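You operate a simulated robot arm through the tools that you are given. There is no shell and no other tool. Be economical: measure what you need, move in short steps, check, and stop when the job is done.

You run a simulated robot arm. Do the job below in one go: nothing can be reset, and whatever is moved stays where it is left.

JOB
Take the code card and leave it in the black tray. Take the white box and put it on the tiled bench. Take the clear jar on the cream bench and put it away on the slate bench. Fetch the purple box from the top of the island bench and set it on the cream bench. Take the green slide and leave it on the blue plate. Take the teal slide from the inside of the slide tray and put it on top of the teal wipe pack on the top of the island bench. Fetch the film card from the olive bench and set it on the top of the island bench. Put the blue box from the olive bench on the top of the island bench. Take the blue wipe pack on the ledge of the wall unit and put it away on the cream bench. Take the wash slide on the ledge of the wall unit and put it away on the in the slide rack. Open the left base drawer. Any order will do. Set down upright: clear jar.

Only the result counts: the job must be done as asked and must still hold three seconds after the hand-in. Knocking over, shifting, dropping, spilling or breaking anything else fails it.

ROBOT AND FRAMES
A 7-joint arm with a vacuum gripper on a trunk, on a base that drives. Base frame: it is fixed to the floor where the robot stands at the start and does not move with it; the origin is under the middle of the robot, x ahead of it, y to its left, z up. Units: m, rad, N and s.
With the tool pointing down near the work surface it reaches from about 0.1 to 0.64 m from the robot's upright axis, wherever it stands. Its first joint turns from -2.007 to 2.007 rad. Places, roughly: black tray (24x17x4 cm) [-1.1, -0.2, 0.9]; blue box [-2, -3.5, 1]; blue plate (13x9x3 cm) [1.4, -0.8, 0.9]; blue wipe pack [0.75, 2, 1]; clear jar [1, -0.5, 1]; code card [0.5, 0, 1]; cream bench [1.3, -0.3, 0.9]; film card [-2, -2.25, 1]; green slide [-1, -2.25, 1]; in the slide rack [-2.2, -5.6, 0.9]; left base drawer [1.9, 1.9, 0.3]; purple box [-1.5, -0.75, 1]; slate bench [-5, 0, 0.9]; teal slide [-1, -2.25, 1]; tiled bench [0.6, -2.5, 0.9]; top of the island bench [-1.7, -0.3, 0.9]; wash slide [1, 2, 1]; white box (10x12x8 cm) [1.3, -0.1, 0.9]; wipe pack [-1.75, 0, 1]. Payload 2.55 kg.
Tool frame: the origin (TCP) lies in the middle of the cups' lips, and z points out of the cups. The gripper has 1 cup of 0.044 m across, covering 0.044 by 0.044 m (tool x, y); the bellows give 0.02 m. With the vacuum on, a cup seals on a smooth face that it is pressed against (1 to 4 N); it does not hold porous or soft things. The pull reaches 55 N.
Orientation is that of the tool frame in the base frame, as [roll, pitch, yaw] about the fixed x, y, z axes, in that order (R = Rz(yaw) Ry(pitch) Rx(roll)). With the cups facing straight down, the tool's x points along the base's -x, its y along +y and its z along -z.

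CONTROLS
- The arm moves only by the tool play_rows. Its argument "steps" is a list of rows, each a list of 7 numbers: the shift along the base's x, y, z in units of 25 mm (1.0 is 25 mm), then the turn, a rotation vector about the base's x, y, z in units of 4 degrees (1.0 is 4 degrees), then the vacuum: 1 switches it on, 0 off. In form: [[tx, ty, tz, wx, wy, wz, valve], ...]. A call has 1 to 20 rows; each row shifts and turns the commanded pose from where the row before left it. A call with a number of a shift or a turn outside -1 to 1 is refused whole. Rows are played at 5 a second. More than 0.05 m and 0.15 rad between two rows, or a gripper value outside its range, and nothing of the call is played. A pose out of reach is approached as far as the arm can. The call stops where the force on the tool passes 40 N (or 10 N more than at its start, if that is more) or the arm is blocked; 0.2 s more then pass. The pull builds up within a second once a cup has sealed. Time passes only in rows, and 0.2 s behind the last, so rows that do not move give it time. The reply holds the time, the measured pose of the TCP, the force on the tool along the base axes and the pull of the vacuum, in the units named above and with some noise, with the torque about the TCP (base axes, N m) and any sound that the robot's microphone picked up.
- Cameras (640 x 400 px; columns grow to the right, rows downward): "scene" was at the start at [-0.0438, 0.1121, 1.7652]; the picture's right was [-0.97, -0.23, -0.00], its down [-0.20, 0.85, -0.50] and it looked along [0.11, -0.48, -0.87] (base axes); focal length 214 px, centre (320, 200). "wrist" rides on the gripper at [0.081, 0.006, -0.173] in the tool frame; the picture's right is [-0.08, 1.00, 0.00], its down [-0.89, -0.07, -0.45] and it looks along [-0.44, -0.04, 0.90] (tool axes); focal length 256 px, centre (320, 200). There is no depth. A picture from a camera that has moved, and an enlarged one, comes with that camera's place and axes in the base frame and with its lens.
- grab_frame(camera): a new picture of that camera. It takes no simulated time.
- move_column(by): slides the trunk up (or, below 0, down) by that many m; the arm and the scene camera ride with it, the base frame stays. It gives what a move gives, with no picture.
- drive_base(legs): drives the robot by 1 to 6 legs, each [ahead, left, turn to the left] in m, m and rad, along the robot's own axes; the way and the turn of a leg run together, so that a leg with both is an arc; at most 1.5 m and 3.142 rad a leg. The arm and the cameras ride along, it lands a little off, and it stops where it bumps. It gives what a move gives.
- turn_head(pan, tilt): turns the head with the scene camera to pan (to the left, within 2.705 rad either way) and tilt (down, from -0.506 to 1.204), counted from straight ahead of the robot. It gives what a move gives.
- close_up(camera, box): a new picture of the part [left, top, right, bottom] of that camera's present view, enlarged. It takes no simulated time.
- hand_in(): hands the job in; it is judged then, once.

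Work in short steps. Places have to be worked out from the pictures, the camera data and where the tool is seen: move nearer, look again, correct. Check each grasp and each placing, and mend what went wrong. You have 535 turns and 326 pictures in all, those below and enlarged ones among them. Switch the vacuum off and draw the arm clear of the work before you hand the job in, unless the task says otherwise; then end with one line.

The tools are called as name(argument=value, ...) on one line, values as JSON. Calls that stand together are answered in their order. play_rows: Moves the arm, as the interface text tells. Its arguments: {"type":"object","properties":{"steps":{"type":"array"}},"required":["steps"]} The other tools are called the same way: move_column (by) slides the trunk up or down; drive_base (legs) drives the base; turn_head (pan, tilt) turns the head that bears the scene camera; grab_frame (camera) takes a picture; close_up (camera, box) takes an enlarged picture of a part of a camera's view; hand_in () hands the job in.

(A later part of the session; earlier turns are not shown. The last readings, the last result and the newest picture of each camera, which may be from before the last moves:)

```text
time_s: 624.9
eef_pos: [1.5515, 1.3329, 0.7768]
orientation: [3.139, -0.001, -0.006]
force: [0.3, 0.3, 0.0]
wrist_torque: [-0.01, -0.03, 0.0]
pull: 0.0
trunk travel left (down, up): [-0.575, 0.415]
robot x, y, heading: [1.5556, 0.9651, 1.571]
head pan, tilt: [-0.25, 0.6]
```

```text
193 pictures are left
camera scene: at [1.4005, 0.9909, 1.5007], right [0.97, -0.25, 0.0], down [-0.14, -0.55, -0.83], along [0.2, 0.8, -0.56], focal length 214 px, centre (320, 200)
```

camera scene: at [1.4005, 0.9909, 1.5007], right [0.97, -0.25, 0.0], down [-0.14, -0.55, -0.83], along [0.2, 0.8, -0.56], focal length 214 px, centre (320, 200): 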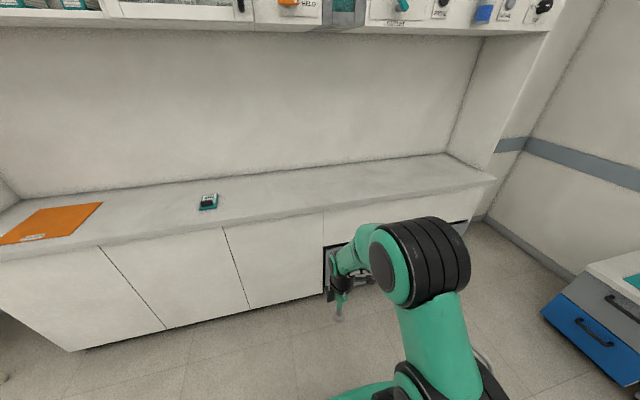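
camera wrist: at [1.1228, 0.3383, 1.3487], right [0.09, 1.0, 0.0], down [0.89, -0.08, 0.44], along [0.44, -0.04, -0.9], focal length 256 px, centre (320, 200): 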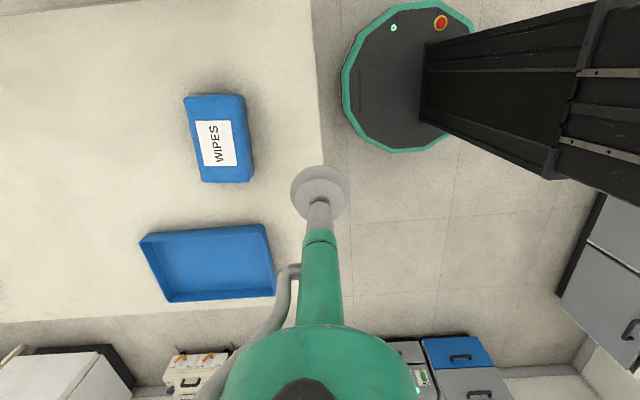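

The arm hides the drawer. Swing the arm left and look again.

play_rows(steps=[[-1, 0, 0, 0, 0, 0, 0], [-1, 0, 0, 0, 0, 0, 0], [-1, 0, 0, 0, 0, 0, 0], [-1, 0, 0, 0, 0, 0, 0], [-1, -0.2, 0, 0, 0, 0, 0], [-1, -0.3, 0, 0, 0, 0, 0], [-1, -0.4, 0, 0, 0, 0, 0], [-1, -0.5, 0, 0, 0, 0, 0], [-1, -0.8, 0, 0, 0, 0, 0], [-1, -1, 0, 0, 0, 0, 0], [-1, -1, 0, 0, 0, 0, 0], [-0.5, -1, 0, 0, 0, 0, 0]])

turn_head(pan=-0.3, tilt=0.8)

grab_frame(camera="scene")

```text
time_s: 627.5
eef_pos: [1.2609, 1.2051, 0.7724]
orientation: [-3.141, -0.002, -0.007]
force: [-0.1, -0.1, 0.0]
wrist_torque: [0.02, 0.0, -0.01]
pull: 0.1
trunk travel left (down, up): [-0.575, 0.415]
robot x, y, heading: [1.5518, 0.9635, 1.574]
head pan, tilt: [-0.25, 0.6]
```

```text
time_s: 628.3
eef_pos: [1.2617, 1.2059, 0.7722]
orientation: [3.141, -0.003, -0.008]
force: [-0.6, -1.0, 1.2]
wrist_torque: [-0.02, -0.04, 0.0]
pull: 0.1
trunk travel left (down, up): [-0.575, 0.415]
robot x, y, heading: [1.5536, 0.9662, 1.572]
head pan, tilt: [-0.3, 0.799]
```

```text
192 pictures are left
camera scene: at [1.4024, 0.9823, 1.4839], right [0.96, -0.3, 0.0], down [-0.21, -0.68, -0.7], along [0.21, 0.67, -0.72], focal length 214 px, centre (320, 200)
```

scene: 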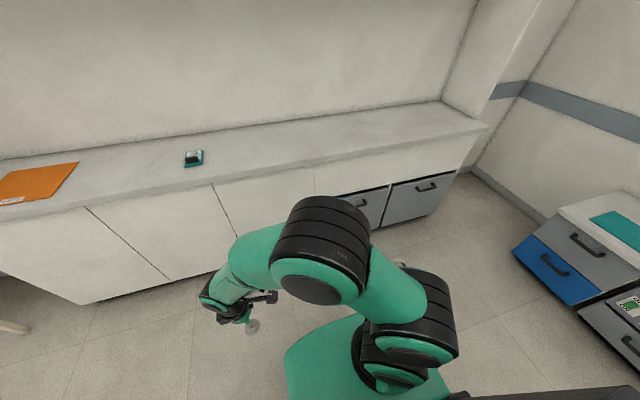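

The left drawer front spans x≈1.7–2.1, z≈0.25–0.6, handle at [1.90, z 0.51]. I'll grip its flat front below the handle with the tool horizontal and pull by driving back. First bring the arm forward again, shift to x≈1.9, and lower the trunk.

play_rows(steps=[[1, 1, 0, 0, 0, 0, 0], [1, 1, 0, 0, 0, 0, 0], [1, 0.8, 0, 0, 0, 0, 0], [1, 0.6, 0, 0, 0, 0, 0], [1, 0.5, 0, 0, 0, 0, 0], [1, 0.4, 0, 0, 0, 0, 0], [1, 0.3, 0, 0, 0, 0, 0], [1, 0.2, 0, 0, 0, 0, 0], [1, 0, 0, 0, 0, 0, 0], [1, 0, 0, 0, 0, 0, 0], [1, 0, 0, 0, 0, 0, 0], [0.6, 0, 0, 0, 0, 0, 0]])

drive_base(legs=[[0, -0.35, 0]])

move_column(by=-0.3)

```text
time_s: 630.9
eef_pos: [1.5527, 1.3248, 0.7773]
orientation: [3.139, -0.001, -0.006]
force: [0.6, -0.4, 0.3]
wrist_torque: [0.01, 0.02, 0.01]
pull: 0.0
trunk travel left (down, up): [-0.575, 0.415]
robot x, y, heading: [1.5554, 0.9657, 1.571]
head pan, tilt: [-0.3, 0.799]
```

```text
time_s: 633.1
eef_pos: [1.9037, 1.3246, 0.7779]
orientation: [3.138, 0.0, -0.006]
force: [0.4, 0.1, 1.1]
wrist_torque: [-0.01, 0.04, 0.0]
pull: 0.1
trunk travel left (down, up): [-0.575, 0.415]
robot x, y, heading: [1.9086, 0.9676, 1.572]
head pan, tilt: [-0.3, 0.799]
```

```text
time_s: 636.1
eef_pos: [1.9037, 1.325, 0.4766]
orientation: [3.141, -0.002, -0.005]
force: [-0.2, 0.4, 0.1]
wrist_torque: [-0.03, 0.0, -0.02]
pull: 0.1
trunk travel left (down, up): [-0.275, 0.715]
robot x, y, heading: [1.9075, 0.961, 1.571]
head pan, tilt: [-0.3, 0.799]
```

Rotate the tool 90° about x so the cup faces +y.

play_rows(steps=[[0, 0.55, 0.02, 1, 0, 0, 0], [0, 0.55, 0.06, 1, 0, 0, 0], [0, 0.55, 0.1, 1, 0, 0, 0], [0, 0.54, 0.13, 1, 0, 0, 0], [0, 0.53, 0.17, 1, 0, 0, 0], [0, 0.52, 0.21, 1, 0, 0, 0], [0, 0.5, 0.25, 1, 0, 0, 0], [0, 0.48, 0.28, 1, 0, 0, 0], [0, 0.46, 0.31, 1, 0, 0, 0], [0, 0.44, 0.35, 1, 0, 0, 0], [0, 0.41, 0.37, 1, 0, 0, 0], [0, 0.38, 0.4, 1, 0, 0, 0], [0, 0.36, 0.43, 1, 0, 0, 0], [0, 0.33, 0.45, 1, 0, 0, 0], [0, 0.3, 0.47, 1, 0, 0, 0], [0, 0.26, 0.49, 1, 0, 0, 0], [0, 0.23, 0.51, 1, 0, 0, 0], [0, 0.19, 0.52, 1, 0, 0, 0], [0, 0.15, 0.54, 1, 0, 0, 0], [0, 0.11, 0.55, 1, 0, 0, 0]])

play_rows(steps=[[0, 0.08, 0.55, 1, 0, 0, 0], [0, 0.04, 0.55, 1, 0, 0, 0], [0, 0.02, 0.28, 0.5, 0, 0, 0], [0, 0, 0, 0, 0, 0, 0]])

grab_frame(camera="wrist")

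```text
time_s: 640.3
eef_pos: [1.9039, 1.5187, 0.6428]
orientation: [-1.745, 0.005, -0.003]
force: [-0.1, -1.1, -0.9]
wrist_torque: [-0.02, -0.04, 0.0]
pull: 0.0
trunk travel left (down, up): [-0.275, 0.715]
robot x, y, heading: [1.9041, 0.9653, 1.575]
head pan, tilt: [-0.3, 0.799]
```

```text
time_s: 641.3
eef_pos: [1.9036, 1.5242, 0.6765]
orientation: [-1.572, 0.005, -0.002]
force: [-0.1, 0.3, 0.2]
wrist_torque: [0.01, 0.03, 0.0]
pull: 0.0
trunk travel left (down, up): [-0.275, 0.715]
robot x, y, heading: [1.9057, 0.963, 1.57]
head pan, tilt: [-0.3, 0.799]
```

```text
191 pictures are left
camera wrist: at [1.9841, 1.3526, 0.6687], right [-0.08, 0.0, -1.0], down [-0.89, -0.44, 0.08], along [-0.44, 0.9, 0.04], focal length 256 px, centre (320, 200)
```

wrist: 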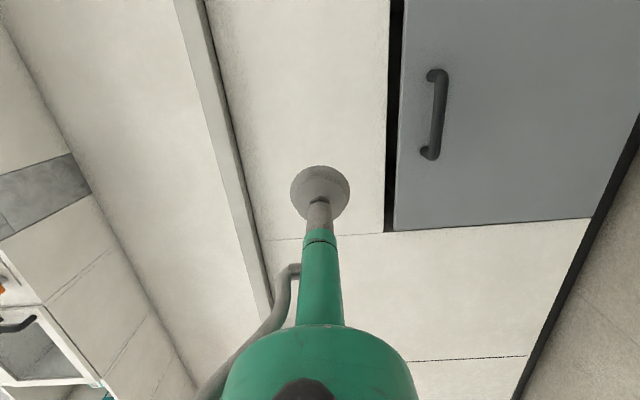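

The left drawer front spans x≈1.69–2.1, z≈0.17–0.53, handle at z≈0.48. Lower the trunk 0.27 and then look.

move_column(by=-0.27)

grab_frame(camera="wrist")

```text
time_s: 644.1
eef_pos: [1.9033, 1.5261, 0.4055]
orientation: [-1.572, 0.004, 0.0]
force: [-0.4, 0.0, 1.1]
wrist_torque: [-0.01, 0.0, -0.01]
pull: 0.1
trunk travel left (down, up): [-0.005, 0.985]
robot x, y, heading: [1.9075, 0.9641, 1.574]
head pan, tilt: [-0.3, 0.799]
```

```text
190 pictures are left
camera wrist: at [1.9841, 1.3525, 0.3987], right [-0.08, 0.0, -1.0], down [-0.89, -0.44, 0.08], along [-0.44, 0.9, 0.04], focal length 256 px, centre (320, 200)
```

wrist: 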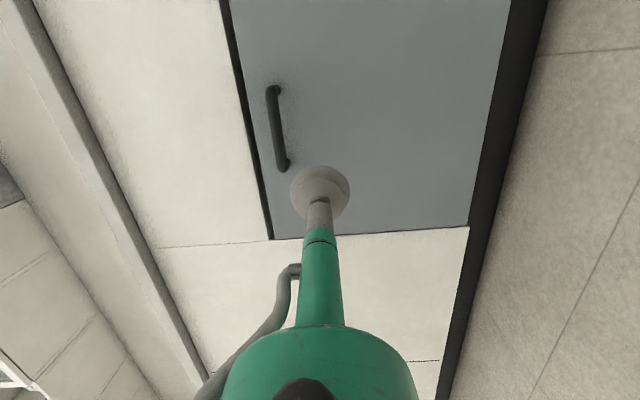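

Move the TCP down 5 cm, drive 0.2 m ahead, then approach the drawer front slowly.

play_rows(steps=[[0, 0, -1, 0, 0, 0, 0], [0, 0, -1, 0, 0, 0, 0], [0, 0, 0, 0, 0, 0, 0]])

drive_base(legs=[[0.2, 0, 0]])

grab_frame(camera="wrist")

```text
time_s: 644.9
eef_pos: [1.9052, 1.5245, 0.3573]
orientation: [-1.572, 0.005, 0.0]
force: [0.3, -0.2, -0.4]
wrist_torque: [-0.01, 0.02, 0.0]
pull: 0.0
trunk travel left (down, up): [-0.005, 0.985]
robot x, y, heading: [1.9053, 0.9631, 1.571]
head pan, tilt: [-0.3, 0.799]
```

```text
time_s: 646.5
eef_pos: [1.903, 1.7262, 0.357]
orientation: [-1.573, 0.006, 0.0]
force: [0.0, -0.5, 0.3]
wrist_torque: [-0.04, -0.02, 0.03]
pull: 0.0
trunk travel left (down, up): [-0.005, 0.985]
robot x, y, heading: [1.9029, 1.164, 1.572]
head pan, tilt: [-0.3, 0.799]
```

```text
189 pictures are left
camera wrist: at [1.9826, 1.5534, 0.35], right [-0.08, 0.0, -1.0], down [-0.89, -0.45, 0.08], along [-0.44, 0.9, 0.04], focal length 256 px, centre (320, 200)
```

wrist: 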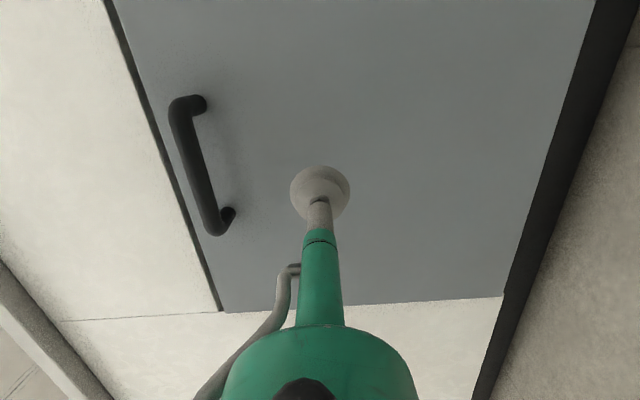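

Good alignment. Advance with vacuum on in small steps until sealed.

play_rows(steps=[[0, 0.5, 0, 0, 0, 0, 1], [0, 0.5, 0, 0, 0, 0, 1], [0, 0.3, 0, 0, 0, 0, 1], [0, 0.2, 0, 0, 0, 0, 1], [0, 0.2, 0, 0, 0, 0, 1], [0, 0, 0, 0, 0, 0, 1]])

play_rows(steps=[[0, 0.2, 0, 0, 0, 0, 1], [0, 0.2, 0, 0, 0, 0, 1], [0, 0.2, 0, 0, 0, 0, 1], [0, 0, 0, 0, 0, 0, 1]])

```text
time_s: 647.9
eef_pos: [1.9018, 1.7671, 0.3575]
orientation: [-1.572, 0.005, 0.0]
force: [-0.3, -0.5, 0.9]
wrist_torque: [-0.01, 0.03, 0.01]
pull: 0.1
trunk travel left (down, up): [-0.005, 0.985]
robot x, y, heading: [1.9018, 1.1664, 1.57]
head pan, tilt: [-0.3, 0.799]
```

```text
time_s: 648.9
eef_pos: [1.9038, 1.7828, 0.358]
orientation: [-1.572, 0.006, 0.0]
force: [-0.1, 0.4, -0.5]
wrist_torque: [-0.02, -0.02, 0.01]
pull: 0.0
trunk travel left (down, up): [-0.005, 0.985]
robot x, y, heading: [1.9006, 1.1671, 1.577]
head pan, tilt: [-0.3, 0.799]
```

play_rows(steps=[[0, 0.2, 0, 0, 0, 0, 1], [0, 0.15, 0, 0, 0, 0, 1], [0, 0.15, 0, 0, 0, 0, 1], [0, 0, 0, 0, 0, 0, 1]])

play_rows(steps=[[0, 0.15, 0, 0, 0, 0, 1], [0, 0.15, 0, 0, 0, 0, 1], [0, 0, 0, 0, 0, 0, 1]])

grab_frame(camera="wrist")

```text
time_s: 649.9
eef_pos: [1.9022, 1.7955, 0.3579]
orientation: [-1.573, 0.005, 0.003]
force: [0.4, -0.1, 0.4]
wrist_torque: [0.0, 0.01, 0.03]
pull: 0.0
trunk travel left (down, up): [-0.005, 0.985]
robot x, y, heading: [1.9052, 1.166, 1.574]
head pan, tilt: [-0.3, 0.799]
```

```text
time_s: 650.7
eef_pos: [1.9029, 1.8028, 0.3568]
orientation: [-1.574, 0.006, 0.0]
force: [0.2, 0.3, -0.7]
wrist_torque: [0.01, -0.02, 0.02]
pull: 0.0
trunk travel left (down, up): [-0.005, 0.985]
robot x, y, heading: [1.9042, 1.1662, 1.57]
head pan, tilt: [-0.3, 0.799]
```

```text
188 pictures are left
camera wrist: at [1.983, 1.6309, 0.3498], right [-0.08, 0.0, -1.0], down [-0.89, -0.45, 0.08], along [-0.44, 0.9, 0.04], focal length 256 px, centre (320, 200)
```

wrist: 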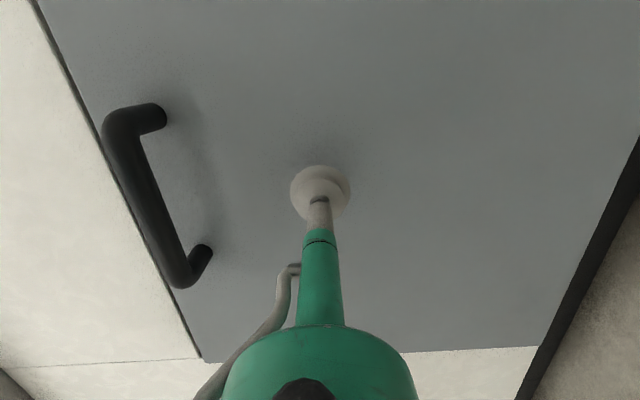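

play_rows(steps=[[0, 0.2, 0, 0, 0, 0, 1], [0, 0.2, 0, 0, 0, 0, 1], [0, 0.15, 0, 0, 0, 0, 1], [0, 0, 0, 0, 0, 0, 1]])

play_rows(steps=[[0, 0.15, 0, 0, 0, 0, 1], [0, 0.15, 0, 0, 0, 0, 1], [0, 0.15, 0, 0, 0, 0, 1], [0, 0, 0, 0, 0, 0, 1]])

```text
time_s: 651.7
eef_pos: [1.9014, 1.8173, 0.3547]
orientation: [-1.572, 0.005, 0.0]
force: [0.0, -0.9, -0.3]
wrist_torque: [-0.02, -0.02, -0.01]
pull: 0.0
trunk travel left (down, up): [-0.005, 0.985]
robot x, y, heading: [1.9047, 1.1639, 1.573]
head pan, tilt: [-0.3, 0.799]
```

```text
time_s: 652.7
eef_pos: [1.9034, 1.8299, 0.3602]
orientation: [-1.565, 0.006, 0.001]
force: [-0.4, 1.5, 6.8]
wrist_torque: [-0.16, 0.0, -0.04]
pull: 54.7
trunk travel left (down, up): [-0.005, 0.985]
robot x, y, heading: [1.9074, 1.1711, 1.575]
head pan, tilt: [-0.3, 0.799]
```

Sealed on the drawer front (y≈1.83). Pull by driving the base back 0.1 m first.

drive_base(legs=[[-0.1, 0, 0]])

grab_frame(camera="wrist")

```text
time_s: 653.8
eef_pos: [1.9021, 1.7291, 0.3598]
orientation: [-1.566, 0.007, 0.002]
force: [10.7, 1.0, 15.1]
wrist_torque: [-0.19, -0.32, 0.02]
pull: 55.2
trunk travel left (down, up): [-0.005, 0.985]
robot x, y, heading: [1.9086, 1.0699, 1.581]
head pan, tilt: [-0.3, 0.799]
```

```text
187 pictures are left
camera wrist: at [1.9824, 1.5576, 0.3513], right [-0.09, 0.01, -1.0], down [-0.89, -0.45, 0.07], along [-0.44, 0.89, 0.04], focal length 256 px, centre (320, 200)
```

wrist: 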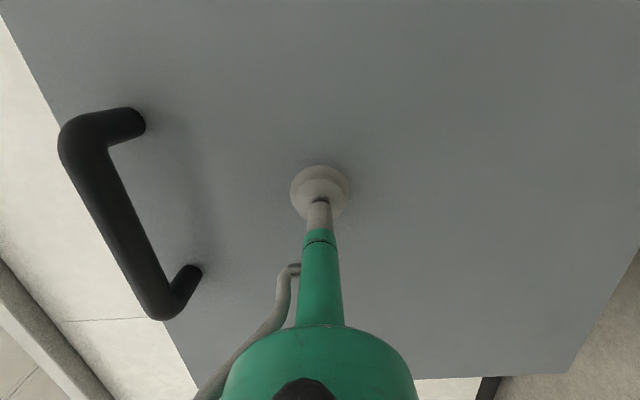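

The drawer comes out. Relieve the side load slightly and continue pulling.

play_rows(steps=[[0.1, 0, 0.12, 0, 0, 0, 1], [0, 0, 0, 0, 0, 0, 1]])

drive_base(legs=[[-0.1, 0, -0.01]])

```text
time_s: 654.4
eef_pos: [1.9031, 1.731, 0.3599]
orientation: [-1.571, 0.006, 0.005]
force: [-12.1, 0.9, -3.1]
wrist_torque: [0.07, 0.52, -0.3]
pull: 54.8
trunk travel left (down, up): [-0.005, 0.985]
robot x, y, heading: [1.9044, 1.068, 1.58]
head pan, tilt: [-0.3, 0.799]
```

```text
time_s: 655.6
eef_pos: [1.9084, 1.6341, 0.3611]
orientation: [-1.567, 0.003, -0.004]
force: [-20.6, 1.0, -3.1]
wrist_torque: [-0.04, 0.01, 0.06]
pull: 54.4
trunk travel left (down, up): [-0.005, 0.985]
robot x, y, heading: [1.9079, 0.9718, 1.568]
head pan, tilt: [-0.3, 0.799]
```

0.2 m out. Relax sideways and pull another 0.1 m.

play_rows(steps=[[-0.12, 0, 0, 0, 0, 0, 1], [0, 0, 0, 0, 0, 0, 1]])

drive_base(legs=[[-0.1, 0, 0.003]])

grab_frame(camera="wrist")

```text
time_s: 656.2
eef_pos: [1.9085, 1.6316, 0.3622]
orientation: [-1.568, 0.005, -0.009]
force: [15.8, 0.8, 0.8]
wrist_torque: [-0.1, -0.42, 0.45]
pull: 54.8
trunk travel left (down, up): [-0.005, 0.985]
robot x, y, heading: [1.9118, 0.971, 1.567]
head pan, tilt: [-0.3, 0.799]
```

```text
time_s: 657.3
eef_pos: [1.9035, 1.5344, 0.3613]
orientation: [-1.568, 0.009, -0.002]
force: [20.1, 0.6, 0.4]
wrist_torque: [-0.02, 0.02, 0.07]
pull: 55.3
trunk travel left (down, up): [-0.005, 0.985]
robot x, y, heading: [1.9058, 0.8758, 1.574]
head pan, tilt: [-0.3, 0.799]
```

```text
186 pictures are left
camera wrist: at [1.9832, 1.3621, 0.3526], right [-0.09, 0.0, -1.0], down [-0.89, -0.44, 0.08], along [-0.44, 0.9, 0.04], focal length 256 px, centre (320, 200)
```

wrist: 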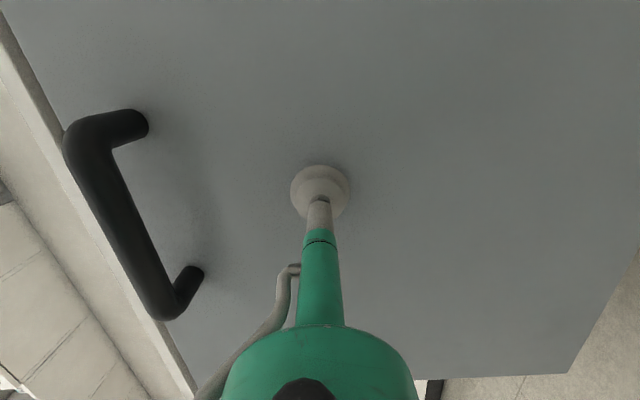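

0.3 m open. Pull gently further with the arm to find the end stop.

play_rows(steps=[[-0.08, -0.3, 0, 0, 0, 0, 1], [0, -0.3, 0, 0, 0, 0, 1], [0, -0.3, 0, 0, 0, 0, 1], [0, -0.3, 0, 0, 0, 0, 1], [0, -0.3, 0, 0, 0, 0, 1], [0, -0.3, 0, 0, 0, 0, 1], [0, -0.3, 0, 0, 0, 0, 1], [0, -0.3, 0, 0, 0, 0, 1]])

```text
time_s: 658.0
eef_pos: [1.9003, 1.5237, 0.3683]
orientation: [-1.551, 0.006, 0.002]
force: [0.5, 18.8, -4.6]
wrist_torque: [-0.15, -0.04, -0.12]
pull: 54.9
trunk travel left (down, up): [-0.005, 0.985]
robot x, y, heading: [1.9127, 0.8749, 1.572]
head pan, tilt: [-0.3, 0.799]
stopped in row 3: the force on the tool passed its limit at 55 N (the readings are from after the stop); the commanded pose is now the measured one
```

End stop reached (fully open, ~0.3 m). Release and draw back.

play_rows(steps=[[0, 0.1, 0, 0, 0, 0, 0], [0, 0, 0, 0, 0, 0, 0], [0, 0, 0, 0, 0, 0, 0], [0, -0.2, 0, 0, 0, 0, 0], [0, -0.4, 0, 0, 0, 0, 0], [0, -0.8, 0, 0, 0, 0, 0]])

drive_base(legs=[[-0.25, 0, 0]])

grab_frame(camera="wrist")

```text
time_s: 659.5
eef_pos: [1.8986, 1.4895, 0.3712]
orientation: [-1.547, 0.004, 0.002]
force: [0.2, 1.0, 0.0]
wrist_torque: [-0.04, -0.02, -0.02]
pull: 0.0
trunk travel left (down, up): [-0.005, 0.985]
robot x, y, heading: [1.9044, 0.8735, 1.571]
head pan, tilt: [-0.3, 0.799]
```

```text
time_s: 661.2
eef_pos: [1.9006, 1.2443, 0.3719]
orientation: [-1.545, 0.008, 0.001]
force: [0.5, 0.0, -0.1]
wrist_torque: [0.01, -0.02, 0.03]
pull: 0.0
trunk travel left (down, up): [-0.005, 0.985]
robot x, y, heading: [1.9055, 0.6273, 1.569]
head pan, tilt: [-0.3, 0.799]
```

```text
185 pictures are left
camera wrist: at [1.9795, 1.0728, 0.3594], right [-0.09, 0.02, -1.0], down [-0.89, -0.45, 0.07], along [-0.44, 0.89, 0.06], focal length 256 px, centre (320, 200)
```

wrist: 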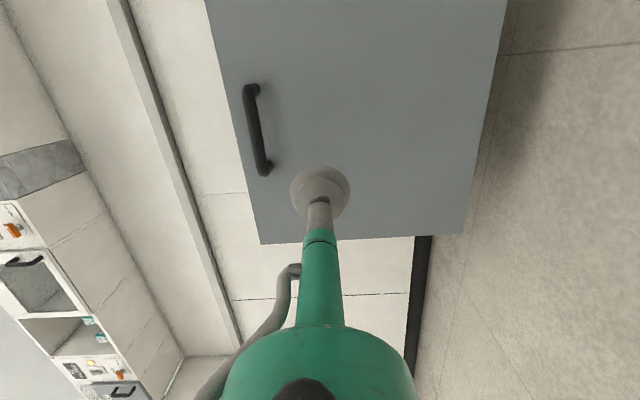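

Drawer is open. Turn the tool back down, then raise the trunk.

play_rows(steps=[[0, -0.04, -0.55, -1, 0, 0, 0], [0, -0.08, -0.55, -1, 0, 0, 0], [0, -0.11, -0.55, -1, 0, 0, 0], [0, -0.15, -0.54, -1, 0, 0, 0], [0, -0.19, -0.52, -1, 0, 0, 0], [0, -0.23, -0.51, -1, 0, 0, 0], [0, -0.26, -0.49, -1, 0, 0, 0], [0, -0.3, -0.47, -1, 0, 0, 0], [0, -0.33, -0.45, -1, 0, 0, 0], [0, -0.36, -0.43, -1, 0, 0, 0], [0, -0.38, -0.4, -1, 0, 0, 0], [0, -0.41, -0.37, -1, 0, 0, 0], [0, -0.44, -0.35, -1, 0, 0, 0], [0, -0.46, -0.31, -1, 0, 0, 0], [0, -0.48, -0.28, -1, 0, 0, 0], [0, -0.5, -0.25, -1, 0, 0, 0], [0, -0.52, -0.21, -1, 0, 0, 0], [0, -0.53, -0.17, -1, 0, 0, 0], [0, -0.54, -0.13, -1, 0, 0, 0], [0, -0.55, -0.1, -1, 0, 0, 0]])

play_rows(steps=[[0, -0.55, -0.06, -1, 0, 0, 0], [0, -0.55, -0.02, -1, 0, 0, 0], [0, -0.4, 0, -0.87, -0.1, 0, 0], [0, 0, 0, 0, 0, 0, 0]])

move_column(by=0.4)

move_column(by=0.4)

move_column(by=0.15)

```text
time_s: 665.5
eef_pos: [1.8965, 1.0684, 0.1625]
orientation: [-2.945, 0.0, -0.006]
force: [-0.1, 0.4, -0.1]
wrist_torque: [0.0, 0.01, -0.02]
pull: 0.0
out of reach, approached as far as the arm can: row 18, 19
trunk travel left (down, up): [-0.005, 0.985]
robot x, y, heading: [1.9062, 0.6252, 1.567]
head pan, tilt: [-0.3, 0.799]
```

```text
time_s: 666.5
eef_pos: [1.8965, 1.0311, 0.1612]
orientation: [3.138, -0.008, -0.005]
force: [0.0, -0.4, -0.5]
wrist_torque: [0.02, -0.03, 0.01]
pull: 0.0
trunk travel left (down, up): [-0.005, 0.985]
robot x, y, heading: [1.904, 0.6242, 1.573]
head pan, tilt: [-0.3, 0.799]
```

```text
time_s: 670.3
eef_pos: [1.8976, 1.0309, 0.5613]
orientation: [3.139, -0.007, -0.004]
force: [-0.5, 0.6, 0.8]
wrist_torque: [-0.01, 0.0, -0.04]
pull: 0.0
trunk travel left (down, up): [-0.405, 0.585]
robot x, y, heading: [1.9064, 0.6287, 1.569]
head pan, tilt: [-0.3, 0.799]
```

```text
time_s: 674.1
eef_pos: [1.897, 1.0313, 0.9616]
orientation: [3.141, -0.007, -0.005]
force: [-0.4, 0.0, -0.5]
wrist_torque: [0.03, 0.01, 0.05]
pull: 0.0
trunk travel left (down, up): [-0.805, 0.185]
robot x, y, heading: [1.9072, 0.6301, 1.575]
head pan, tilt: [-0.3, 0.799]
```

```text
time_s: 675.9
eef_pos: [1.8961, 1.0312, 1.1106]
orientation: [3.139, -0.007, -0.007]
force: [-0.2, 0.2, -0.2]
wrist_torque: [-0.01, 0.01, 0.03]
pull: 0.2
trunk travel left (down, up): [-0.955, 0.035]
robot x, y, heading: [1.9059, 0.6266, 1.572]
head pan, tilt: [-0.3, 0.799]
```

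Now fetch the real clear jar (purple cap): drive to the right end of the cream bench.

drive_base(legs=[[0, -0.27, 0], [-1.2, 0, 0], [-1.02, 0, 0], [0, 0.98, 0]])

turn_head(pan=0, tilt=0.9)

grab_frame(camera="scene")

```text
time_s: 693.2
eef_pos: [1.1954, -1.2576, 1.1106]
orientation: [3.139, -0.009, 0.037]
force: [0.0, -0.4, -0.3]
wrist_torque: [0.01, -0.02, -0.01]
pull: 0.1
trunk travel left (down, up): [-0.955, 0.035]
robot x, y, heading: [1.2222, -1.6582, 1.617]
head pan, tilt: [-0.3, 0.799]
```

```text
time_s: 694.0
eef_pos: [1.1966, -1.2563, 1.1112]
orientation: [3.138, -0.007, 0.037]
force: [-0.1, 0.8, 0.1]
wrist_torque: [-0.03, -0.02, 0.01]
pull: 0.0
trunk travel left (down, up): [-0.955, 0.035]
robot x, y, heading: [1.2194, -1.6597, 1.616]
head pan, tilt: [0.0, 0.901]
```

```text
184 pictures are left
camera scene: at [1.0468, -1.6511, 1.856], right [1.0, 0.04, 0.0], down [0.03, -0.78, -0.62], along [-0.03, 0.62, -0.78], focal length 214 px, centre (320, 200)
```

scene: 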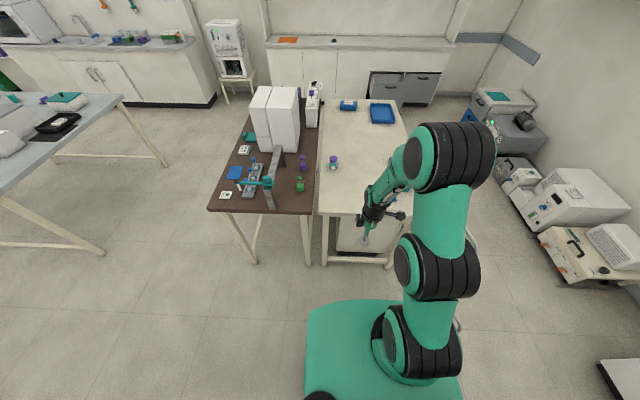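

Check the drawer's state with a zoom.

close_up(camera="scene", box=[350, 50, 460, 119])

close_up(camera="scene", box=[290, 140, 400, 209])

```text
5.80 times, centred on (405, 84) of scene
camera zoom: at [1.0468, -1.6511, 1.856], right [1.0, 0.04, 0.0], down [0.03, -0.78, -0.62], along [-0.03, 0.62, -0.78], focal length 1243 px, centre (-173, 870)
```

zoom: 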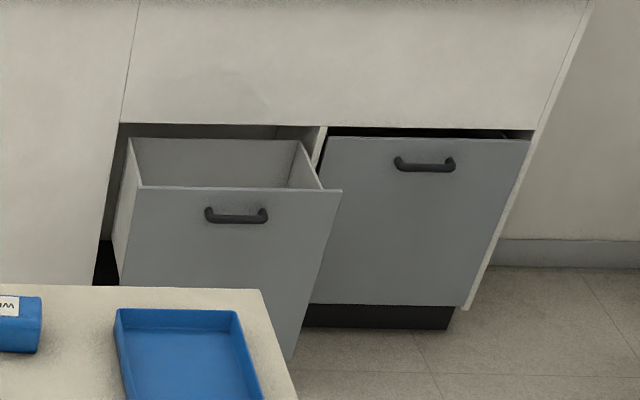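

```text
5.80 times, centred on (345, 174) of scene
camera zoom: at [1.0468, -1.6511, 1.856], right [1.0, 0.04, 0.0], down [0.03, -0.78, -0.62], along [-0.03, 0.62, -0.78], focal length 1243 px, centre (175, 348)
```

zoom: 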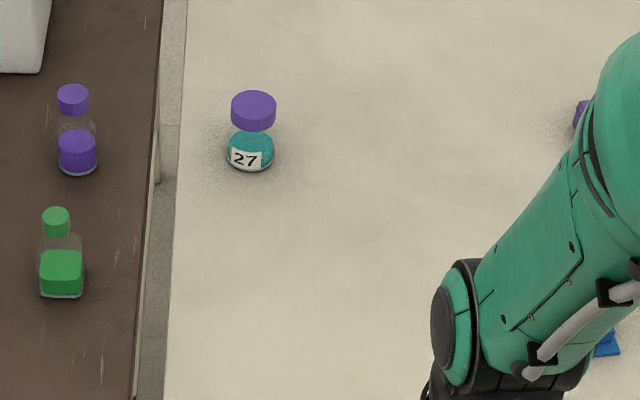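

Drawer is open; the jar (label 27) stands at ≈[1.083, −0.605], cap top z≈0.975, cap ⌀≈5 cm. Approach the bench end.

drive_base(legs=[[0, 0, -0.046], [0.3, 0.06, 0]])

turn_head(pan=0.1, tilt=1.2)

grab_frame(camera="scene")

```text
time_s: 696.5
eef_pos: [1.152, -0.954, 1.1118]
orientation: [3.141, -0.007, -0.001]
force: [-0.8, 0.1, 0.2]
wrist_torque: [-0.01, 0.01, 0.01]
pull: 0.1
trunk travel left (down, up): [-0.955, 0.035]
robot x, y, heading: [1.1632, -1.358, 1.573]
head pan, tilt: [0.0, 0.901]
```

```text
time_s: 697.3
eef_pos: [1.1526, -0.9549, 1.1117]
orientation: [3.14, -0.007, -0.002]
force: [-1.0, -0.4, -1.2]
wrist_torque: [0.0, -0.01, 0.02]
pull: 0.1
trunk travel left (down, up): [-0.955, 0.035]
robot x, y, heading: [1.1621, -1.3587, 1.574]
head pan, tilt: [0.099, 1.201]
```

```text
181 pictures are left
camera scene: at [0.9816, -1.3628, 1.8362], right [0.99, 0.1, 0.0], down [0.1, -0.93, -0.36], along [-0.04, 0.36, -0.93], focal length 214 px, centre (320, 200)
```

scene: 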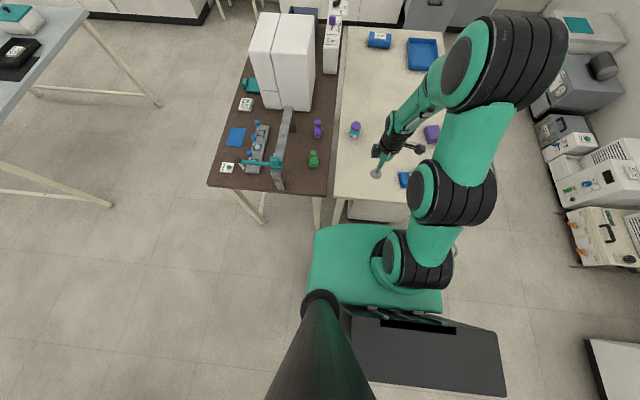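

Creep forward 0.14 m.

drive_base(legs=[[0.14, 0, 0]])

grab_frame(camera="wrist")

```text
time_s: 698.6
eef_pos: [1.1515, -0.8192, 1.1123]
orientation: [3.139, -0.007, -0.003]
force: [0.2, 0.1, 1.2]
wrist_torque: [0.01, 0.03, 0.02]
pull: 0.1
trunk travel left (down, up): [-0.955, 0.035]
robot x, y, heading: [1.1609, -1.2181, 1.573]
head pan, tilt: [0.099, 1.201]
```

```text
180 pictures are left
camera wrist: at [1.2307, -0.8249, 1.2837], right [-0.08, -1.0, 0.0], down [-0.9, 0.07, 0.44], along [-0.44, 0.04, -0.9], focal length 256 px, centre (320, 200)
```

wrist: 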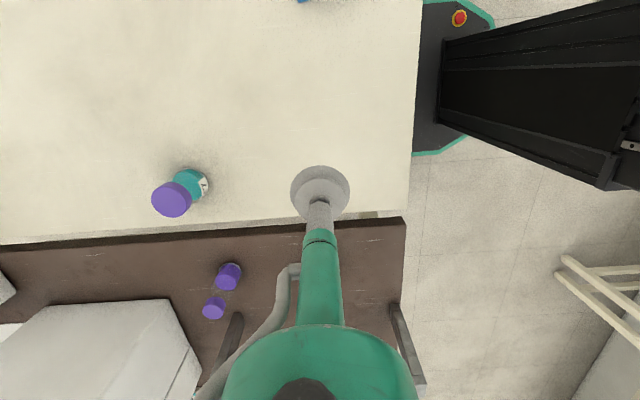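

Cap centre ≈[1.097, −0.613]. Move above it.

play_rows(steps=[[-0.24, 1, 0, 0, 0, 0, 0], [-0.24, 1, 0, 0, 0, 0, 0], [-0.24, 1, 0, 0, 0, 0, 0], [-0.24, 1, 0, 0, 0, 0, 0], [-0.24, 1, -0.3, 0, 0, 0, 0], [-0.24, 1, -0.3, 0, 0, 0, 0], [-0.24, 1, -0.5, 0, 0, 0, 0], [-0.24, 1, -0.5, 0, 0, 0, 0], [-0.24, 0.2, -0.5, 0, 0, 0, 0]])

grab_frame(camera="wrist")

```text
time_s: 700.6
eef_pos: [1.0993, -0.6121, 1.0579]
orientation: [3.138, -0.007, -0.005]
force: [-0.4, 0.7, 0.1]
wrist_torque: [0.02, 0.01, 0.0]
pull: 0.0
trunk travel left (down, up): [-0.955, 0.035]
robot x, y, heading: [1.1622, -1.2212, 1.57]
head pan, tilt: [0.099, 1.201]
```

```text
179 pictures are left
camera wrist: at [1.1778, -0.6176, 1.2299], right [-0.08, -1.0, 0.0], down [-0.9, 0.08, 0.44], along [-0.44, 0.03, -0.9], focal length 256 px, centre (320, 200)
```

wrist: 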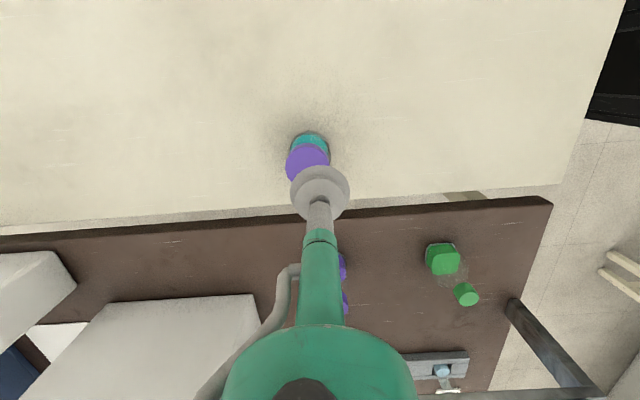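

play_rows(steps=[[-0.1, 0.45, -0.6, 0, 0, 0, 0], [0, 0, -0.6, 0, 0, 0, 0], [0, 0, -0.6, 0, 0, 0, 0], [0, 0, -0.5, 0, 0, 0, 0], [0, 0, 0, 0, 0, 0, 0]])

close_up(camera="wrist", box=[240, 120, 400, 220])

```text
time_s: 701.8
eef_pos: [1.0949, -0.6027, 1.0001]
orientation: [3.14, -0.007, -0.003]
force: [-0.4, -0.2, 0.3]
wrist_torque: [0.02, -0.03, 0.02]
pull: 0.1
trunk travel left (down, up): [-0.955, 0.035]
robot x, y, heading: [1.1645, -1.2276, 1.581]
head pan, tilt: [0.099, 1.201]
```

```text
4.00 times, centred on (320, 170) of wrist
camera zoom: at [1.1744, -0.608, 1.1721], right [-0.08, -1.0, 0.0], down [-0.9, 0.07, 0.44], along [-0.44, 0.04, -0.9], focal length 1024 px, centre (320, 320)
```

zoom: 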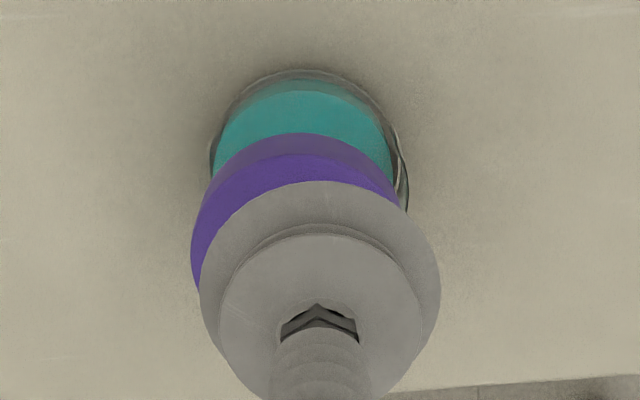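

Adjust −4 mm x, +2 mm y, and descend onto the cap.

play_rows(steps=[[-0.16, 0.08, -0.4, 0, 0, 0, 0], [0, 0, -0.2, 0, 0, 0, 0], [0, 0, -0.2, 0, 0, 0, 0], [0, 0, 0, 0, 0, 0, 0]])

close_up(camera="wrist", box=[240, 120, 400, 220])

```text
time_s: 702.8
eef_pos: [1.0902, -0.601, 0.9819]
orientation: [3.139, -0.006, -0.005]
force: [0.1, 1.0, -0.7]
wrist_torque: [0.0, 0.0, -0.01]
pull: 0.0
trunk travel left (down, up): [-0.955, 0.035]
robot x, y, heading: [1.1644, -1.224, 1.568]
head pan, tilt: [0.099, 1.201]
```

```text
4.00 times, centred on (320, 170) of wrist
camera zoom: at [1.1697, -0.6067, 1.1533], right [-0.08, -1.0, 0.0], down [-0.9, 0.07, 0.44], along [-0.44, 0.04, -0.9], focal length 1024 px, centre (320, 320)
```

zoom: 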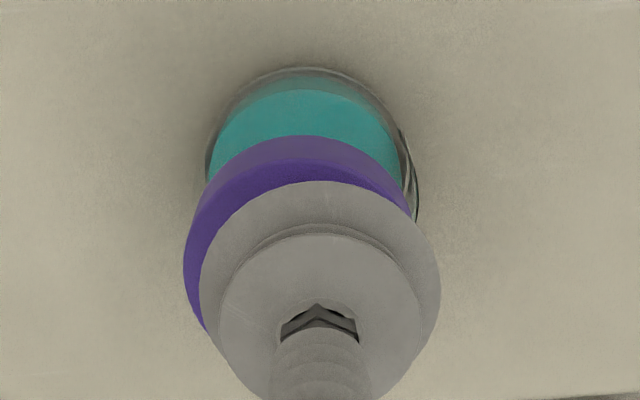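

Centred. Continue down in small steps, then vacuum.

play_rows(steps=[[0, 0.05, -0.12, 0, 0, 0, 0], [0, 0, -0.12, 0, 0, 0, 0], [0, 0, -0.12, 0, 0, 0, 0], [0, 0, 0, 0, 0, 0, 0]])

play_rows(steps=[[0, 0, -0.12, 0, 0, 0, 0], [0, 0, -0.12, 0, 0, 0, 0], [0, 0, 0, 0, 0, 0, 0]])

```text
time_s: 703.8
eef_pos: [1.0922, -0.5979, 0.971]
orientation: [3.14, -0.007, -0.004]
force: [-0.1, 0.7, -0.9]
wrist_torque: [0.03, -0.03, 0.01]
pull: 0.1
trunk travel left (down, up): [-0.955, 0.035]
robot x, y, heading: [1.1617, -1.2254, 1.574]
head pan, tilt: [0.099, 1.201]
```

```text
time_s: 704.6
eef_pos: [1.0925, -0.5992, 0.9666]
orientation: [3.14, -0.006, -0.003]
force: [0.2, -0.4, -0.5]
wrist_torque: [0.01, 0.0, -0.02]
pull: 0.1
trunk travel left (down, up): [-0.955, 0.035]
robot x, y, heading: [1.1636, -1.2247, 1.576]
head pan, tilt: [0.099, 1.201]
```

play_rows(steps=[[0, 0, -0.12, 0, 0, 0, 0], [0, 0, -0.12, 0, 0, 0, 0], [0, 0, 0, 0, 0, 0, 0]])

close_up(camera="wrist", box=[240, 120, 400, 220])

```text
time_s: 705.4
eef_pos: [1.0914, -0.5998, 0.9601]
orientation: [3.139, -0.008, -0.003]
force: [0.0, 0.4, 0.0]
wrist_torque: [-0.01, -0.01, -0.01]
pull: 0.0
trunk travel left (down, up): [-0.955, 0.035]
robot x, y, heading: [1.1638, -1.2217, 1.578]
head pan, tilt: [0.099, 1.201]
```

```text
4.00 times, centred on (320, 170) of wrist
camera zoom: at [1.1706, -0.6051, 1.1321], right [-0.08, -1.0, 0.0], down [-0.9, 0.07, 0.44], along [-0.44, 0.03, -0.9], focal length 1024 px, centre (320, 320)
```

zoom: 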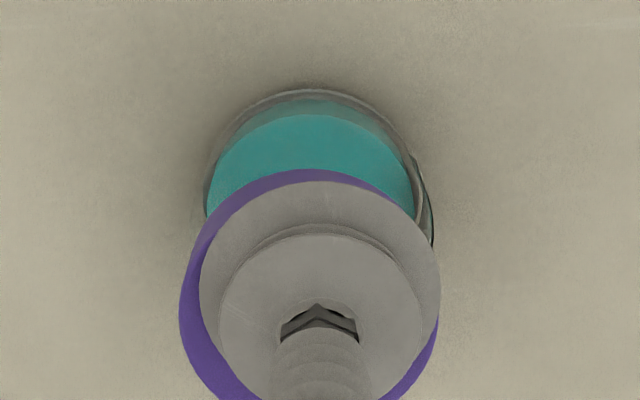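

Shift +2 mm in y, then continue to contact.

play_rows(steps=[[0, 0.08, 0, 0, 0, 0, 0], [0, 0, -0.12, 0, 0, 0, 0], [0, 0, -0.12, 0, 0, 0, 0], [0, 0, 0, 0, 0, 0, 0]])

play_rows(steps=[[0, 0, -0.12, 0, 0, 0, 0], [0, 0, 0, 0, 0, 0, 0]])

```text
time_s: 706.4
eef_pos: [1.0903, -0.5988, 0.9536]
orientation: [3.14, -0.007, -0.004]
force: [0.0, 0.3, 1.2]
wrist_torque: [0.0, 0.0, 0.01]
pull: 0.0
trunk travel left (down, up): [-0.955, 0.035]
robot x, y, heading: [1.1626, -1.2175, 1.573]
head pan, tilt: [0.099, 1.201]
```

```text
time_s: 707.0
eef_pos: [1.0914, -0.5972, 0.9509]
orientation: [3.14, -0.007, -0.004]
force: [-0.1, -0.5, 1.7]
wrist_torque: [0.0, 0.0, 0.0]
pull: 0.0
trunk travel left (down, up): [-0.955, 0.035]
robot x, y, heading: [1.1656, -1.2242, 1.575]
head pan, tilt: [0.099, 1.201]
```

Contact (~1.7 N). Vacuum on.

play_rows(steps=[[0, 0, 0, 0, 0, 0, 1], [0, 0, 0, 0, 0, 0, 1], [0, 0, 0, 0, 0, 0, 1]])

```text
time_s: 707.8
eef_pos: [1.0925, -0.5969, 0.9516]
orientation: [3.14, -0.008, -0.004]
force: [-0.4, 0.0, -1.7]
wrist_torque: [-0.05, 0.11, 0.0]
pull: 55.0
trunk travel left (down, up): [-0.955, 0.035]
robot x, y, heading: [1.167, -1.2189, 1.572]
head pan, tilt: [0.099, 1.201]
```

Sealed. Lift slowly, retract, and check.

play_rows(steps=[[0, 0, 0.3, 0, 0, 0, 1], [0, 0, 0.6, 0, 0, 0, 1], [0, 0, 1, 0, 0, 0, 1], [0, 0, 1, 0, 0, 0, 1], [0, 0, 1, 0, 0, 0, 1], [0, 0, 1, 0, 0, 0, 1], [0, -0.5, 1, 0, 0, 0, 1], [0.2, -1, 0.6, 0, 0, 0, 1], [0.2, -1, 0.6, 0, 0, 0, 1], [0.2, -1, 0.6, 0, 0, 0, 1], [0.2, -1, 0.6, 0, 0, 0, 1], [0.2, -1, 0, 0, 0, 0, 1], [0.2, -1, 0, 0, 0, 0, 1], [0, -1, 0, 0, 0, 0, 1], [0, -1, 0, 0, 0, 0, 1]])

grab_frame(camera="wrist")

```text
time_s: 711.0
eef_pos: [1.1208, -0.812, 1.1586]
orientation: [3.14, -0.008, -0.005]
force: [0.2, -0.5, -0.1]
wrist_torque: [-0.08, 0.09, -0.02]
pull: 54.9
trunk travel left (down, up): [-0.955, 0.035]
robot x, y, heading: [1.1614, -1.2214, 1.571]
head pan, tilt: [0.099, 1.201]
```

```text
175 pictures are left
camera wrist: at [1.1997, -0.8179, 1.3312], right [-0.08, -1.0, 0.0], down [-0.9, 0.07, 0.44], along [-0.44, 0.04, -0.9], focal length 256 px, centre (320, 200)
```

wrist: 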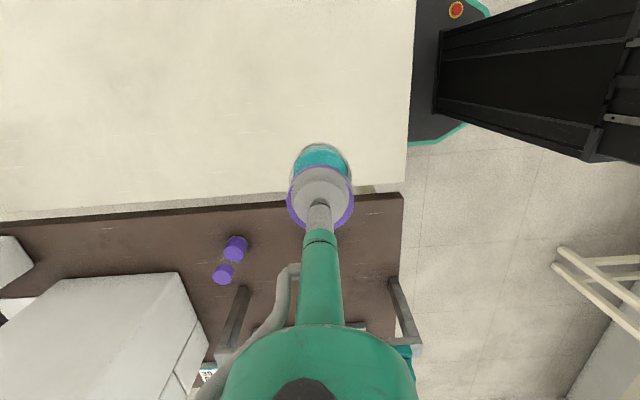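

Jar held. Back off and drive to the slate bench.

drive_base(legs=[[-0.35, 0, 0], [0, 1.5, 0], [0, 1.5, 0]])

turn_head(pan=0, tilt=0.8)

```text
time_s: 727.5
eef_pos: [-1.863, -1.0513, 1.1587]
orientation: [3.139, -0.006, -0.075]
force: [0.1, 0.0, -1.1]
wrist_torque: [-0.02, 0.01, 0.02]
pull: 55.1
trunk travel left (down, up): [-0.955, 0.035]
robot x, y, heading: [-1.8516, -1.4623, 1.504]
head pan, tilt: [0.099, 1.201]
```

```text
time_s: 728.3
eef_pos: [-1.8624, -1.0504, 1.1582]
orientation: [3.139, -0.009, -0.074]
force: [1.0, 0.1, -1.2]
wrist_torque: [-0.03, 0.07, -0.01]
pull: 54.9
trunk travel left (down, up): [-0.955, 0.035]
robot x, y, heading: [-1.853, -1.464, 1.503]
head pan, tilt: [0.0, 0.799]
```

drive_base(legs=[[0, 0, 0.067], [0, 1.07, 0], [1.1, 0, 0]])

```text
time_s: 739.7
eef_pos: [-3.0154, 0.0734, 1.1578]
orientation: [3.141, -0.007, 0.028]
force: [-0.1, -0.1, -1.5]
wrist_torque: [-0.08, 0.08, -0.02]
pull: 55.3
trunk travel left (down, up): [-0.955, 0.035]
robot x, y, heading: [-2.9603, -0.3353, 1.61]
head pan, tilt: [0.0, 0.799]
```

drive_base(legs=[[1.1, 0, -0.039], [0, 1.5, 0], [0, 0.13, 0]])

```text
time_s: 753.4
eef_pos: [-4.6904, 1.1486, 1.1587]
orientation: [3.141, -0.007, -0.002]
force: [0.0, -0.2, -0.1]
wrist_torque: [-0.02, 0.03, -0.02]
pull: 54.5
trunk travel left (down, up): [-0.955, 0.035]
robot x, y, heading: [-4.6453, 0.7363, 1.579]
head pan, tilt: [0.0, 0.799]
```

Turn to face the slate bench.

drive_base(legs=[[0, 0, 1.567], [0, 0, 1.567]])

grab_frame(camera="scene")

grab_frame(camera="wrist")

```text
time_s: 761.3
eef_pos: [-4.6301, 0.3257, 1.1579]
orientation: [3.14, -0.007, 3.079]
force: [0.6, 0.0, -0.8]
wrist_torque: [0.01, -0.04, 0.02]
pull: 55.1
trunk travel left (down, up): [-0.955, 0.035]
robot x, y, heading: [-4.6457, 0.7381, -1.628]
head pan, tilt: [0.0, 0.799]
```

```text
174 pictures are left
camera scene: at [-4.472, 0.7085, 1.8639], right [-1.0, 0.05, 0.0], down [0.04, 0.72, -0.7], along [-0.04, -0.7, -0.72], focal length 214 px, centre (320, 200)
```

scene: 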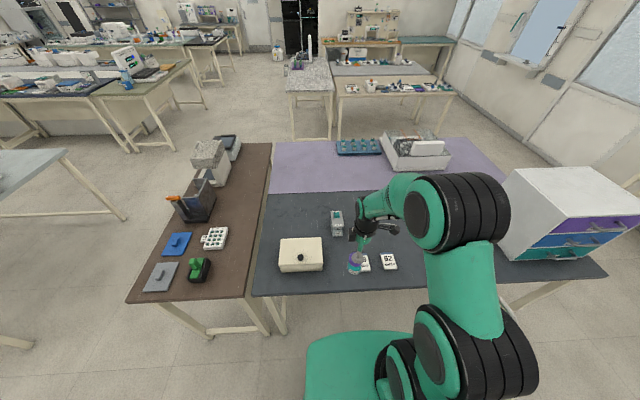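

```text
173 pictures are left
camera wrist: at [-4.7101, 0.3367, 1.3309], right [0.14, 0.99, 0.0], down [0.89, -0.13, 0.44], along [0.44, -0.06, -0.9], focal length 256 px, centre (320, 200)
```

wrist: 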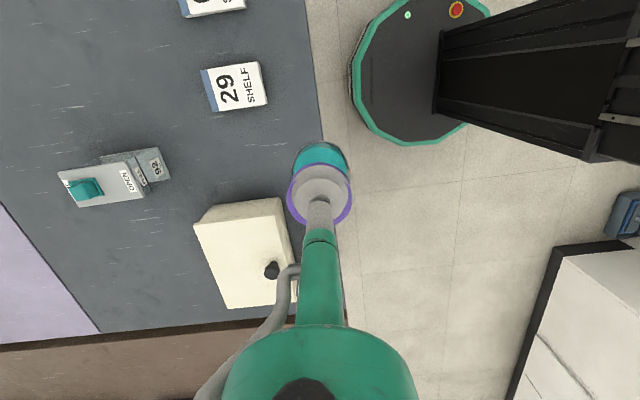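

Place the jar at ≈[−4.75, 0.05], behind the cards and away from the slider box. Move closer.

drive_base(legs=[[0, 0, 0.057], [0.1, -0.06, 0]])

play_rows(steps=[[-0.4, -1, 0, 0, 0, 0, 1], [-0.3, -1, 0, 0, 0, 0, 1], [-0.3, -1, 0, 0, 0, 0, 1], [-0.3, -1, 0, 0, 0, 0, 1], [-0.3, -1, -0.3, 0, 0, 0, 1], [-0.3, -1, -0.3, 0, 0, 0, 1], [-0.3, -0.8, -0.5, 0, 0, 0, 1], [0, 0, -0.5, 0, 0, 0, 1]])

grab_frame(camera="wrist")

```text
time_s: 762.9
eef_pos: [-4.6686, 0.2287, 1.1591]
orientation: [3.139, -0.006, 3.133]
force: [0.0, 0.0, -0.9]
wrist_torque: [0.03, -0.03, -0.01]
pull: 54.9
trunk travel left (down, up): [-0.955, 0.035]
robot x, y, heading: [-4.7107, 0.6357, -1.574]
head pan, tilt: [0.0, 0.799]
```

```text
time_s: 764.7
eef_pos: [-4.7206, 0.0585, 1.1181]
orientation: [3.14, -0.005, 3.136]
force: [0.7, 0.5, 0.0]
wrist_torque: [0.03, -0.02, 0.01]
pull: 55.4
trunk travel left (down, up): [-0.955, 0.035]
robot x, y, heading: [-4.7095, 0.6401, -1.57]
head pan, tilt: [0.0, 0.799]
```

```text
172 pictures are left
camera wrist: at [-4.8015, 0.0663, 1.2905], right [0.09, 1.0, 0.0], down [0.9, -0.08, 0.44], along [0.44, -0.04, -0.9], focal length 256 px, centre (320, 200)
```

wrist: 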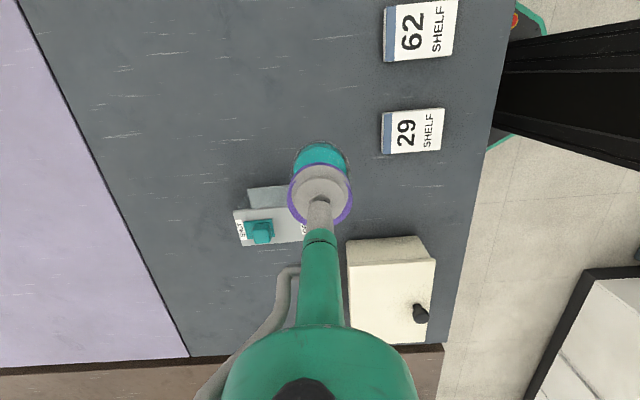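

Shift 5 cm further in −x for clearance from the slider box and lower.

play_rows(steps=[[-1, 0, -0.5, 0, 0, 0, 1], [-1, 0, -0.5, 0, 0, 0, 1], [0, 0, -1, 0, 0, 0, 1], [0, 0, -1, 0, 0, 0, 1], [0, 0, -1, 0, 0, 0, 1], [0, 0, -1, 0, 0, 0, 1], [0, 0, 0, 0, 0, 0, 1]])

grab_frame(camera="wrist")

```text
time_s: 766.3
eef_pos: [-4.7718, 0.0599, 0.9916]
orientation: [3.14, -0.008, 3.133]
force: [0.4, 0.7, -0.7]
wrist_torque: [0.0, -0.01, 0.01]
pull: 54.8
trunk travel left (down, up): [-0.955, 0.035]
robot x, y, heading: [-4.7107, 0.6403, -1.574]
head pan, tilt: [0.0, 0.799]
```

```text
171 pictures are left
camera wrist: at [-4.8524, 0.0672, 1.1638], right [0.09, 1.0, 0.0], down [0.9, -0.08, 0.44], along [0.44, -0.04, -0.9], focal length 256 px, centre (320, 200)
```

wrist: 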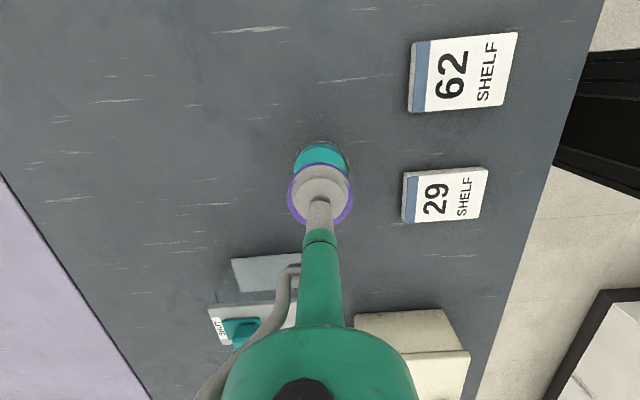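

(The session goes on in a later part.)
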